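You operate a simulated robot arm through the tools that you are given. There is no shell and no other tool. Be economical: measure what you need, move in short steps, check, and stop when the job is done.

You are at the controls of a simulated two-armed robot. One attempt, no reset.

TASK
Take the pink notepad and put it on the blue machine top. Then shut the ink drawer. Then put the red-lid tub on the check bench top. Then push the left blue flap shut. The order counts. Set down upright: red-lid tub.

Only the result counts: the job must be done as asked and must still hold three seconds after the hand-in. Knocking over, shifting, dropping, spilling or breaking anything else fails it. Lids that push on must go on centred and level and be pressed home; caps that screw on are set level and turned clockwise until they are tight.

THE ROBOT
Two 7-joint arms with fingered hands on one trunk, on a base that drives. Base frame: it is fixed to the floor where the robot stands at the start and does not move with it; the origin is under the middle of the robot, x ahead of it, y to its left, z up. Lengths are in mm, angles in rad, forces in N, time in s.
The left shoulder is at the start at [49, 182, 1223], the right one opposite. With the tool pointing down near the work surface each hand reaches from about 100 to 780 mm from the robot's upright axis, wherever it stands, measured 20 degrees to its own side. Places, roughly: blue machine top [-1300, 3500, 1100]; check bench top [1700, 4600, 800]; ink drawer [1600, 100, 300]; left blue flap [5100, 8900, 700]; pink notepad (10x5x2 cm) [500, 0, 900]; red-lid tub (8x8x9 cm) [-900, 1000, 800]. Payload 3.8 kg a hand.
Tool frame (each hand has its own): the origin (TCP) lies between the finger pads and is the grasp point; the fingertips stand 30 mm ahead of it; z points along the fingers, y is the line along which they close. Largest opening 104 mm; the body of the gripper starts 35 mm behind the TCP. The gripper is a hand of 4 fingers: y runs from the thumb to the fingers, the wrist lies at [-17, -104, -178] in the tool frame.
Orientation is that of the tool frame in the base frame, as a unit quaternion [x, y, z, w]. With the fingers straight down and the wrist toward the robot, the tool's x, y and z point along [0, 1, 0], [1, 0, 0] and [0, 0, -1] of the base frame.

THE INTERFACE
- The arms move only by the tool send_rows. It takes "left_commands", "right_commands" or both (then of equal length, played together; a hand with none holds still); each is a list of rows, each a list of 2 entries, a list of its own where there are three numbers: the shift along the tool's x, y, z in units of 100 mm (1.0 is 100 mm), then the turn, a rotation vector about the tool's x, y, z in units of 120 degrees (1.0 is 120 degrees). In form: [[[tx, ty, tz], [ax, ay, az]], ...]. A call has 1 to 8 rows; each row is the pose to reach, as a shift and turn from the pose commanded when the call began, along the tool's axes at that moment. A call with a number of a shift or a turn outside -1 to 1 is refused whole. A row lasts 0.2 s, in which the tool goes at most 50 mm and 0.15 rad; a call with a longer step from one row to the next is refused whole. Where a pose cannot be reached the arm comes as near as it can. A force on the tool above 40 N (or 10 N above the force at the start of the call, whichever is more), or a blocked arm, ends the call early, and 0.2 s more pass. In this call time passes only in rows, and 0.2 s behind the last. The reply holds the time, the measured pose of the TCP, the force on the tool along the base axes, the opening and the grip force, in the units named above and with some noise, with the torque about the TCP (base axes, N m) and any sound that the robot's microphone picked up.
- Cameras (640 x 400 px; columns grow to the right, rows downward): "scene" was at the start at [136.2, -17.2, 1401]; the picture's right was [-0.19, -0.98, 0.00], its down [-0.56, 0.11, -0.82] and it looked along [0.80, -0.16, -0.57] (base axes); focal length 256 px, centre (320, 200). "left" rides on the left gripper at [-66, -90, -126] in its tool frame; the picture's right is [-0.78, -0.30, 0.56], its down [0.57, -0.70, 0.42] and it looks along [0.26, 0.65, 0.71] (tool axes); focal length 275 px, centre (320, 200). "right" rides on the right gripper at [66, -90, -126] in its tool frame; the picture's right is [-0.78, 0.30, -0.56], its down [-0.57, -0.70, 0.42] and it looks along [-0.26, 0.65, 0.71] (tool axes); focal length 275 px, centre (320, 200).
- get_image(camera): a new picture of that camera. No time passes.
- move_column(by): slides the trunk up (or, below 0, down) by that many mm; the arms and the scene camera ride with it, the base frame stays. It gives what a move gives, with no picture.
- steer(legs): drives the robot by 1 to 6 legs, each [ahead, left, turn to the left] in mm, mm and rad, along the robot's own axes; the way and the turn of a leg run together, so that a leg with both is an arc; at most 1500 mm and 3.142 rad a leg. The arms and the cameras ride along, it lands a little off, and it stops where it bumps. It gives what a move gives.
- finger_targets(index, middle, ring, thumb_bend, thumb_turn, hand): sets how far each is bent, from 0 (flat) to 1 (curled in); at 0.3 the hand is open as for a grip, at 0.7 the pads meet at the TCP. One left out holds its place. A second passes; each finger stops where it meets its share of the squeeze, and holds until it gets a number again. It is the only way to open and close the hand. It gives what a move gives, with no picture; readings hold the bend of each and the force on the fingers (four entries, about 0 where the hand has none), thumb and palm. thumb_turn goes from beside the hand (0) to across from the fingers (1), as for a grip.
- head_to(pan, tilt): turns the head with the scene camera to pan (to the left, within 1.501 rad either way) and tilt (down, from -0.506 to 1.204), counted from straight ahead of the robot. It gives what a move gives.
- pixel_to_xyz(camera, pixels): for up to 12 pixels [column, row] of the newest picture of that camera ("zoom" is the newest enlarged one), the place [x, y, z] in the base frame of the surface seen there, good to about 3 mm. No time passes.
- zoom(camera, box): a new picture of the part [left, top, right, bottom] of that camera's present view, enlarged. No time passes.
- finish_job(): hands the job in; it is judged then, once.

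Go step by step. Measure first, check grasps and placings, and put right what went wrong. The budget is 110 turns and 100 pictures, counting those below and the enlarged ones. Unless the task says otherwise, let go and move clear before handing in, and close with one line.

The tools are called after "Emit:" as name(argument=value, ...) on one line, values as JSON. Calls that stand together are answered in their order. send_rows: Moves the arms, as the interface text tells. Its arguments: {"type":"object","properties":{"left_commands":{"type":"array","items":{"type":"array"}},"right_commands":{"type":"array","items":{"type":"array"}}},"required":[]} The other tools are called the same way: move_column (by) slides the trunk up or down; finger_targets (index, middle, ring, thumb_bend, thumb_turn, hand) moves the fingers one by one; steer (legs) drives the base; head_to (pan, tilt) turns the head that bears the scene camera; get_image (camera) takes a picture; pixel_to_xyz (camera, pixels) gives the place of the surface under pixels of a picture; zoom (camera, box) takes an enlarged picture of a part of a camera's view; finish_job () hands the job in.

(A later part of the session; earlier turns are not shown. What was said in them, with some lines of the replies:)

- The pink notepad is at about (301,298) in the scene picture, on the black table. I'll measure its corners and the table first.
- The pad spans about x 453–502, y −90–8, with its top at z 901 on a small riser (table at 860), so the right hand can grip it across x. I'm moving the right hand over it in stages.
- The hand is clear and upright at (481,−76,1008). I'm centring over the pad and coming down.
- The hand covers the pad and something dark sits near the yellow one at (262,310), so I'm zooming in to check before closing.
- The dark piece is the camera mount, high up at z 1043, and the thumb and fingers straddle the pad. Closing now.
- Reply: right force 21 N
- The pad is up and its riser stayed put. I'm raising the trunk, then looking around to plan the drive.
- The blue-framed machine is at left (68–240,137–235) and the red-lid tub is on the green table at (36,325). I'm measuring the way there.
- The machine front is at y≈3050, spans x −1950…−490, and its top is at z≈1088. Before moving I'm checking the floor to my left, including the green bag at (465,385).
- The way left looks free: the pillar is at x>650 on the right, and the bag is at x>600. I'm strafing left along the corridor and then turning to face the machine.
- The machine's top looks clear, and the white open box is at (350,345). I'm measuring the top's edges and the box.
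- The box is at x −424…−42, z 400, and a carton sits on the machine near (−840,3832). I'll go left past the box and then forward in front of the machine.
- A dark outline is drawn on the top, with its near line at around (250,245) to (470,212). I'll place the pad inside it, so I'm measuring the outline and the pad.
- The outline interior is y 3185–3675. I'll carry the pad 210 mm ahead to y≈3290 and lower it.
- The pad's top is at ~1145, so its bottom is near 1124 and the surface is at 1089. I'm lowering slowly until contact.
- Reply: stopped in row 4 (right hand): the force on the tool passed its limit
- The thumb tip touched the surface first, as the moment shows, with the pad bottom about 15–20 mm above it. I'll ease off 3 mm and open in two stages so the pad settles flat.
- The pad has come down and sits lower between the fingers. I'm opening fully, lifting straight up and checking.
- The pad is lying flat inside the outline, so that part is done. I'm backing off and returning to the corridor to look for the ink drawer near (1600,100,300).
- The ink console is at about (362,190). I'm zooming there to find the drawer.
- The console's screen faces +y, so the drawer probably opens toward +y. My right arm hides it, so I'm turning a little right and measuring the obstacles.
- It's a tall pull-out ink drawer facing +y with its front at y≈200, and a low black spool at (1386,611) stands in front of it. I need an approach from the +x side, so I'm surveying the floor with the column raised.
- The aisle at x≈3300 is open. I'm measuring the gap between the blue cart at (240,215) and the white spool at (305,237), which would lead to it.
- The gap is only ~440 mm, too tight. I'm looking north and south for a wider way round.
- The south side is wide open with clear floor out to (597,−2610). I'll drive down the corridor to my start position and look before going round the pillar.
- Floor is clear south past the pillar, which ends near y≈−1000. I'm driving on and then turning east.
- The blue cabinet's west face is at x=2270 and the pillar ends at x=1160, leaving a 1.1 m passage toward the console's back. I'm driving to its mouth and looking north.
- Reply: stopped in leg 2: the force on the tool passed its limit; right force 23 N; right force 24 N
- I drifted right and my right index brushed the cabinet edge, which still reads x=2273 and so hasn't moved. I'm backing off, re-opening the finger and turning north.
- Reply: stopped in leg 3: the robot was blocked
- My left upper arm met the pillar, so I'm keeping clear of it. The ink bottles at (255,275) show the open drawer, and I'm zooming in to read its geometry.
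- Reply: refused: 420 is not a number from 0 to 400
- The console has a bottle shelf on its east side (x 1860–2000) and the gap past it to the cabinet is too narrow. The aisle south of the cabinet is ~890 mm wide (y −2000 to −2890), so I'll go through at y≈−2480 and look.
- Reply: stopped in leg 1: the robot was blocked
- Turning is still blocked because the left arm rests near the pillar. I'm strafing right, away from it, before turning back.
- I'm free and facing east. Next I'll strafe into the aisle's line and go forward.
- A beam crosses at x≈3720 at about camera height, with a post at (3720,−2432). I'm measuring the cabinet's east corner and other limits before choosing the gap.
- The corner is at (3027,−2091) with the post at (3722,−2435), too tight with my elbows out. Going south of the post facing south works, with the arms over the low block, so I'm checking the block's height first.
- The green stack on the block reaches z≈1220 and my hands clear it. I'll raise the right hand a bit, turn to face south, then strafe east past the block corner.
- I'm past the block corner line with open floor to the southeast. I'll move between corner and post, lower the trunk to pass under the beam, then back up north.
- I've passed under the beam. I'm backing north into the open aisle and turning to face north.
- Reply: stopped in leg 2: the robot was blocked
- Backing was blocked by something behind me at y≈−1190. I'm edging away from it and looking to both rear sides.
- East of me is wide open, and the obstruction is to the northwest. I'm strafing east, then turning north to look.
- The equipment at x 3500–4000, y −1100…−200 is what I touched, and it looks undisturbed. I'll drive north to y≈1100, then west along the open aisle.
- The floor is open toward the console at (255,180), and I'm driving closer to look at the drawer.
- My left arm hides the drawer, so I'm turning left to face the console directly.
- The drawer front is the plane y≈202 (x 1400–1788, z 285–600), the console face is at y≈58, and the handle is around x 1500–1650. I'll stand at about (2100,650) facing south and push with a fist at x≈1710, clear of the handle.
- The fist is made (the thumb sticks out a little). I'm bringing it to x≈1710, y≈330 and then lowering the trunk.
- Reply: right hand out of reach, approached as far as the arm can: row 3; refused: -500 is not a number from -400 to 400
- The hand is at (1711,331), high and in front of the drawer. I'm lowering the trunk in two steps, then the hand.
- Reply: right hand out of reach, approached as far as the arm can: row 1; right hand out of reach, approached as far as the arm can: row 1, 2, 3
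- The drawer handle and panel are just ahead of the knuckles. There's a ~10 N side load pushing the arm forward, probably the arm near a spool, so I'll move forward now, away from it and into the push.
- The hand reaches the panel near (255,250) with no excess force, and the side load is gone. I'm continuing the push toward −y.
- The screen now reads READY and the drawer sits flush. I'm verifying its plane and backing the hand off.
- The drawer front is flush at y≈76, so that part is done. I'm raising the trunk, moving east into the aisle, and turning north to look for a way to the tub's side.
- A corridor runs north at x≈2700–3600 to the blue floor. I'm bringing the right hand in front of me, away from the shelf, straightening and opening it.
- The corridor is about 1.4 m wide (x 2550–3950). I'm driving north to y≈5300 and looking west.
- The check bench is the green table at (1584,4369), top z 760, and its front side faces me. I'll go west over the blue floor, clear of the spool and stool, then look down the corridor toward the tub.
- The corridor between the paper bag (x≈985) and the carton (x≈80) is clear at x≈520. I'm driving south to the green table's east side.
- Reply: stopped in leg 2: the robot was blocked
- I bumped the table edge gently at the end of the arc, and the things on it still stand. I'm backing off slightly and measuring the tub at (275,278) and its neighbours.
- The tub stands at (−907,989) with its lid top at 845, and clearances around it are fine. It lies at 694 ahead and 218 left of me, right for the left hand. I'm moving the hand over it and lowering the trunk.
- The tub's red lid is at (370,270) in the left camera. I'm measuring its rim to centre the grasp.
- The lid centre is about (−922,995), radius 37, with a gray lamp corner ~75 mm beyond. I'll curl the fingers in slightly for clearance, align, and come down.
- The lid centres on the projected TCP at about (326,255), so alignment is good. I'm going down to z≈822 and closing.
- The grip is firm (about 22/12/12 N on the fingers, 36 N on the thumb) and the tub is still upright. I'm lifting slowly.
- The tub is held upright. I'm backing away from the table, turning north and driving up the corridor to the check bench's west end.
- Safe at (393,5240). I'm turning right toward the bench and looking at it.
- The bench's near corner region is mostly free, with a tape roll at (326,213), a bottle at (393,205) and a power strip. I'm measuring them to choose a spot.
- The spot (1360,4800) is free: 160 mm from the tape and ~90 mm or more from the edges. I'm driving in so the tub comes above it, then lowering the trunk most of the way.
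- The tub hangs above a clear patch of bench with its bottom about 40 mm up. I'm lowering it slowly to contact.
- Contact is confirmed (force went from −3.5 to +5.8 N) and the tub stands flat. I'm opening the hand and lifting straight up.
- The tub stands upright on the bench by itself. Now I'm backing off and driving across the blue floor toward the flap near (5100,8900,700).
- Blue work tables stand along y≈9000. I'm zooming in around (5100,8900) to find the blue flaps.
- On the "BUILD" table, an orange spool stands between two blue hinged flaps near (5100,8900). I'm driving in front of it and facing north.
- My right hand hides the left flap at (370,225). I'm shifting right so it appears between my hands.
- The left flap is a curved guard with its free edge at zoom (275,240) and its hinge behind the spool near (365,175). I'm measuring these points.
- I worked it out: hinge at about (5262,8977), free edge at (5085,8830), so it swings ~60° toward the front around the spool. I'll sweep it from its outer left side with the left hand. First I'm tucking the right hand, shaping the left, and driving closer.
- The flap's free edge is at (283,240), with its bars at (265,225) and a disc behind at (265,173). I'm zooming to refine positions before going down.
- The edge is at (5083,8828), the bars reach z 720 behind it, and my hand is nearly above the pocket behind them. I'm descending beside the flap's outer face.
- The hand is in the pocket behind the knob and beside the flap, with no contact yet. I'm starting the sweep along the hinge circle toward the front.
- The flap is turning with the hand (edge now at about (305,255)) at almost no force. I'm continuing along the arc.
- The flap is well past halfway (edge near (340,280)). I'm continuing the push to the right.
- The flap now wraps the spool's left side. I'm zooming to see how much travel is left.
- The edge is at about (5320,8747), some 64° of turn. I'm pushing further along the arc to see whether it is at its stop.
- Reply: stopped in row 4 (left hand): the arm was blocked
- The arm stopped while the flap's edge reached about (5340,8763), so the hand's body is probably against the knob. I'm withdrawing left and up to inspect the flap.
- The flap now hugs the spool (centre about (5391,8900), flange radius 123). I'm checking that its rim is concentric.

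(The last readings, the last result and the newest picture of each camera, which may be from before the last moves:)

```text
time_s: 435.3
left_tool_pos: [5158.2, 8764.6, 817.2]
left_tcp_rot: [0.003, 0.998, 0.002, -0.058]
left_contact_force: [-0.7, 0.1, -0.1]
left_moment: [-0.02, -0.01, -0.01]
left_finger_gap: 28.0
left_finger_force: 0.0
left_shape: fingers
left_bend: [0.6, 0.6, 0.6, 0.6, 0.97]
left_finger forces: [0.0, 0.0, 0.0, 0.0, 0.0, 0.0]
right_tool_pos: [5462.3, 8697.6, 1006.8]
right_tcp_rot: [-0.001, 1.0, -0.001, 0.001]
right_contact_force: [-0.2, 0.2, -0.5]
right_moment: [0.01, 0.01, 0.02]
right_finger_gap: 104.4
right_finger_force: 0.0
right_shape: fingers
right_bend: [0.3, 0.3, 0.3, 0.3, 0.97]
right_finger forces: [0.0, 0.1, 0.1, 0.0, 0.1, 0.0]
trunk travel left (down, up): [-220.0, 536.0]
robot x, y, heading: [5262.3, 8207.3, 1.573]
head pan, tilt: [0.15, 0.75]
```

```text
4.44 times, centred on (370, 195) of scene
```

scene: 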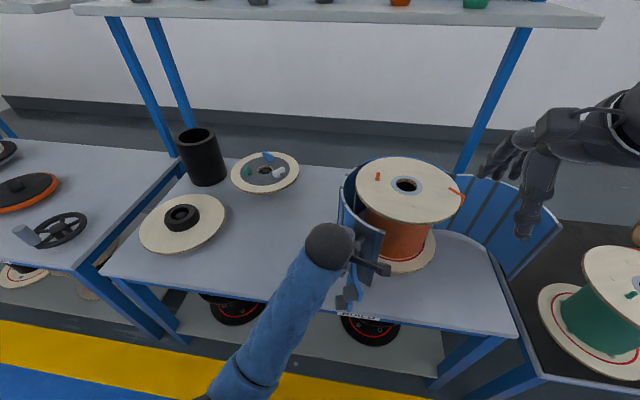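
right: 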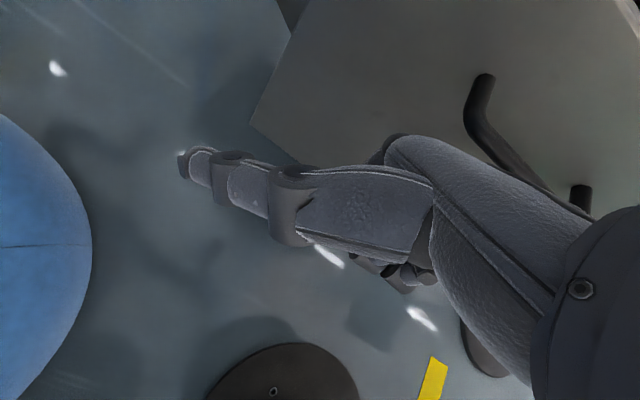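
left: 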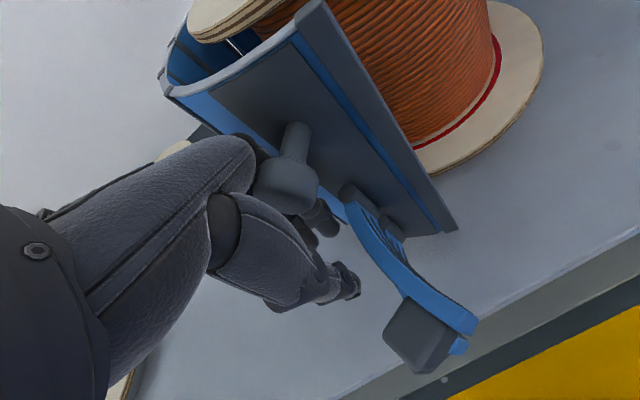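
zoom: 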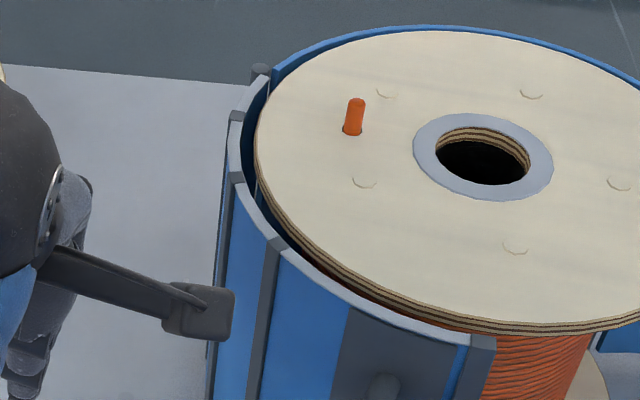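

The rim is concentric with the spool all round (r≈133–140), and the edge is near the front centre line. For certainty I'll give one gentle sideways press on the flap's left face.

Emit:
send_rows(left_commands=[[[0, 0.35, 0.1], [0, 0, 0]], [[-0.04, 0.6, 0.4], [0, 0, 0]], [[-0.08, 0.62, 0.7], [0, 0, 0]]])

Emit:
send_rows(left_commands=[[[-0.25, 0, -0.03], [0, 0, 0]], [[-0.45, 0, -0.05], [0, 0, 0]], [[-0.55, 0, -0.06], [0, 0, 0]], [[-0.62, 0, -0.07], [0, 0, 0]], [[-0.68, 0, -0.08], [0, 0, 0]], [[-0.74, 0, -0.09], [0, 0, 0]], [[-0.8, 0, -0.1], [0, 0, 0]]])

Emit:
zoom(camera="scene", box=[300, 150, 500, 310])

Emit:
pixel_to_xyz(camera="zoom", pixels=[[334, 200], [325, 195], [300, 195], [240, 165], [215, 130], [338, 196]])

```text
time_s: 436.1
left_tool_pos: [5159.9, 8830.5, 746.5]
left_tcp_rot: [0.002, 0.998, 0.002, -0.057]
left_contact_force: [0.6, -0.8, 0.3]
left_moment: [-0.02, 0.01, 0.0]
left_finger_gap: 28.1
left_finger_force: 0.2
left_shape: fingers
left_bend: [0.6, 0.6, 0.6, 0.6, 0.97]
left_finger forces: [0.1, 0.0, 0.0, 0.1, 0.0, 0.0]
right_tool_pos: [5462.9, 8697.0, 1005.6]
right_tcp_rot: [0.0, 1.0, -0.002, 0.001]
right_contact_force: [0.1, -0.4, -0.5]
right_moment: [-0.01, 0.02, 0.01]
right_finger_gap: 104.5
right_finger_force: 0.0
right_shape: fingers
right_bend: [0.3, 0.3, 0.3, 0.3, 0.97]
right_finger forces: [0.1, 0.1, 0.0, 0.1, 0.0, 0.0]
trunk travel left (down, up): [-220.0, 536.0]
robot x, y, heading: [5261.4, 8212.4, 1.574]
head pan, tilt: [0.15, 0.75]
```

```text
time_s: 437.9
left_tool_pos: [5198.7, 8837.9, 735.5]
left_tcp_rot: [-0.014, 0.996, 0.003, -0.091]
left_contact_force: [-0.2, -0.3, -0.3]
left_moment: [0.0, -0.03, 0.01]
left_finger_gap: 27.8
left_finger_force: 0.1
left_shape: fingers
left_bend: [0.6, 0.6, 0.6, 0.6, 0.97]
left_finger forces: [0.0, 0.0, 0.0, 0.0, 0.1, 0.0]
right_tool_pos: [5463.9, 8696.7, 1005.7]
right_tcp_rot: [-0.001, 1.0, -0.002, 0.001]
right_contact_force: [-0.1, 0.5, 0.3]
right_moment: [0.01, 0.01, 0.04]
right_finger_gap: 104.5
right_finger_force: 0.0
right_shape: fingers
right_bend: [0.3, 0.3, 0.3, 0.3, 0.97]
right_finger forces: [0.1, 0.0, 0.0, 0.0, 0.0, 0.0]
trunk travel left (down, up): [-220.0, 536.0]
robot x, y, heading: [5261.1, 8209.0, 1.573]
head pan, tilt: [0.15, 0.75]
stopped in row 7 (left hand): the arm was blocked; the commanded pose is now the measured one
```

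```text
2.50 times, centred on (400, 230) of scene
```

zoom: 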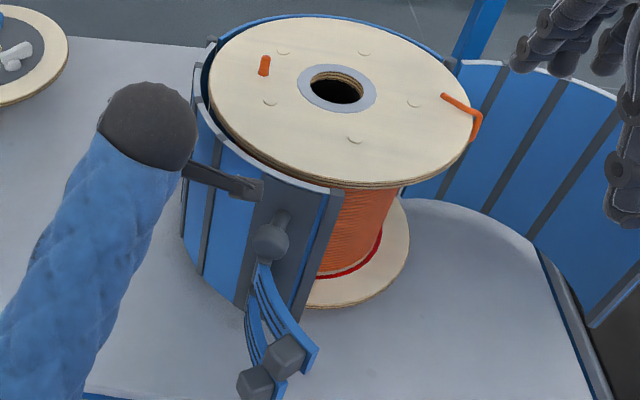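

```text
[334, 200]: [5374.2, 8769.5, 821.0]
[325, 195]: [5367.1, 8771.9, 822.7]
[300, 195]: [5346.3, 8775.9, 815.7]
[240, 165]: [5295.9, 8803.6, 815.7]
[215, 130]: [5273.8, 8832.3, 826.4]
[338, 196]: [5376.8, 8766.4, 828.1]
```

The press met a firm stop and the flap did not move (edge still at (5374,8769)), so it is shut. I'm withdrawing the hand left and up, then backing the robot away.

Emit:
send_rows(left_commands=[[[0.25, 0, 0], [0, 0, 0]], [[0.5, 0, 0], [0, 0, 0]], [[0.7, 0, -0.3], [0, 0, 0]], [[0.75, 0, -0.65], [0, 0, 0]], [[0.75, 0, -1.0], [0, 0, 0]]])

Emit:
move_column(by=250)

Emit:
steer(legs=[[-500, 0, 0]])

Emit:
get_image(camera="scene")

```text
time_s: 439.1
left_tool_pos: [5145.9, 8832.9, 846.7]
left_tcp_rot: [-0.012, 0.996, 0.002, -0.089]
left_contact_force: [1.2, -0.8, 0.0]
left_moment: [0.0, 0.01, -0.01]
left_finger_gap: 27.8
left_finger_force: 0.1
left_shape: fingers
left_bend: [0.6, 0.6, 0.6, 0.6, 0.97]
left_finger forces: [0.1, 0.0, 0.0, 0.0, 0.0, 0.0]
right_tool_pos: [5463.0, 8696.7, 1006.7]
right_tcp_rot: [-0.001, 1.0, -0.002, 0.0]
right_contact_force: [0.3, 0.4, 0.2]
right_moment: [0.01, -0.02, -0.01]
right_finger_gap: 104.3
right_finger_force: 0.1
right_shape: fingers
right_bend: [0.3, 0.3, 0.3, 0.3, 0.97]
right_finger forces: [0.0, 0.0, 0.0, 0.0, 0.1, 0.0]
trunk travel left (down, up): [-220.0, 536.0]
robot x, y, heading: [5263.1, 8212.4, 1.578]
head pan, tilt: [0.15, 0.75]
```

```text
time_s: 441.6
left_tool_pos: [5144.7, 8834.2, 1096.1]
left_tcp_rot: [-0.013, 0.996, 0.0, -0.09]
left_contact_force: [0.1, 0.0, 0.0]
left_moment: [-0.02, 0.02, 0.03]
left_finger_gap: 28.1
left_finger_force: 0.1
left_shape: fingers
left_bend: [0.6, 0.6, 0.6, 0.6, 0.97]
left_finger forces: [0.0, 0.0, 0.1, 0.0, 0.1, 0.1]
right_tool_pos: [5463.3, 8697.6, 1256.3]
right_tcp_rot: [-0.002, 1.0, -0.002, 0.001]
right_contact_force: [-0.4, -0.3, -0.1]
right_moment: [-0.01, -0.01, 0.01]
right_finger_gap: 104.5
right_finger_force: 0.0
right_shape: fingers
right_bend: [0.3, 0.3, 0.3, 0.3, 0.97]
right_finger forces: [0.0, 0.0, 0.0, 0.0, 0.0, 0.1]
trunk travel left (down, up): [-470.0, 286.0]
robot x, y, heading: [5262.3, 8212.7, 1.574]
head pan, tilt: [0.15, 0.75]
```

```text
time_s: 444.7
left_tool_pos: [5145.8, 8309.5, 1096.9]
left_tcp_rot: [-0.015, 0.996, 0.001, -0.089]
left_contact_force: [-1.1, 0.0, 0.2]
left_moment: [0.02, -0.01, 0.0]
left_finger_gap: 28.0
left_finger_force: 0.0
left_shape: fingers
left_bend: [0.6, 0.6, 0.6, 0.6, 0.97]
left_finger forces: [0.0, 0.1, 0.1, 0.0, 0.0, 0.0]
right_tool_pos: [5464.5, 8174.4, 1256.4]
right_tcp_rot: [-0.002, 1.0, -0.001, 0.001]
right_contact_force: [0.0, -0.4, 0.9]
right_moment: [-0.01, -0.02, 0.01]
right_finger_gap: 104.5
right_finger_force: 0.0
right_shape: fingers
right_bend: [0.3, 0.3, 0.3, 0.3, 0.97]
right_finger forces: [0.0, 0.1, 0.0, 0.0, 0.1, 0.1]
trunk travel left (down, up): [-470.0, 286.0]
robot x, y, heading: [5264.0, 7686.5, 1.582]
head pan, tilt: [0.15, 0.75]
```

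```text
7 pictures are left
```

scene: 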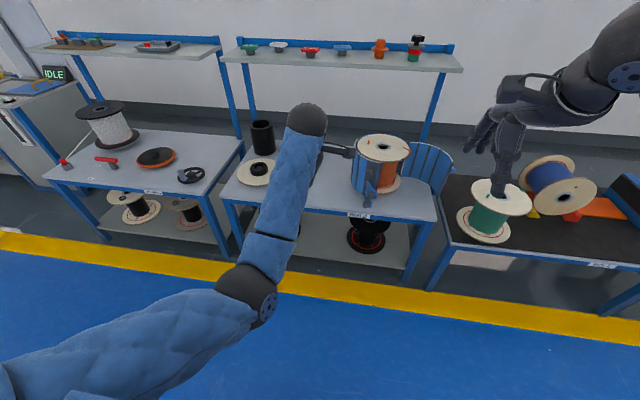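

The flap stays shut around the spool at (365,170), nothing else on the table has moved, and both hands are clear. I'm handing the job in.

Emit:
finish_job()

```text
The job is handed in.
```

I finished all four jobs in order: the pink notepad is on the blue machine top, the ink drawer is shut, the red-lid tub stands upright on the check bench, and the left blue flap is shut. On the way the robot touched the blue cabinet, the pillar, a work stand and the green table, and its arm may have brushed a spool. I saw nothing move or fall, but I couldn't check all of it up close.
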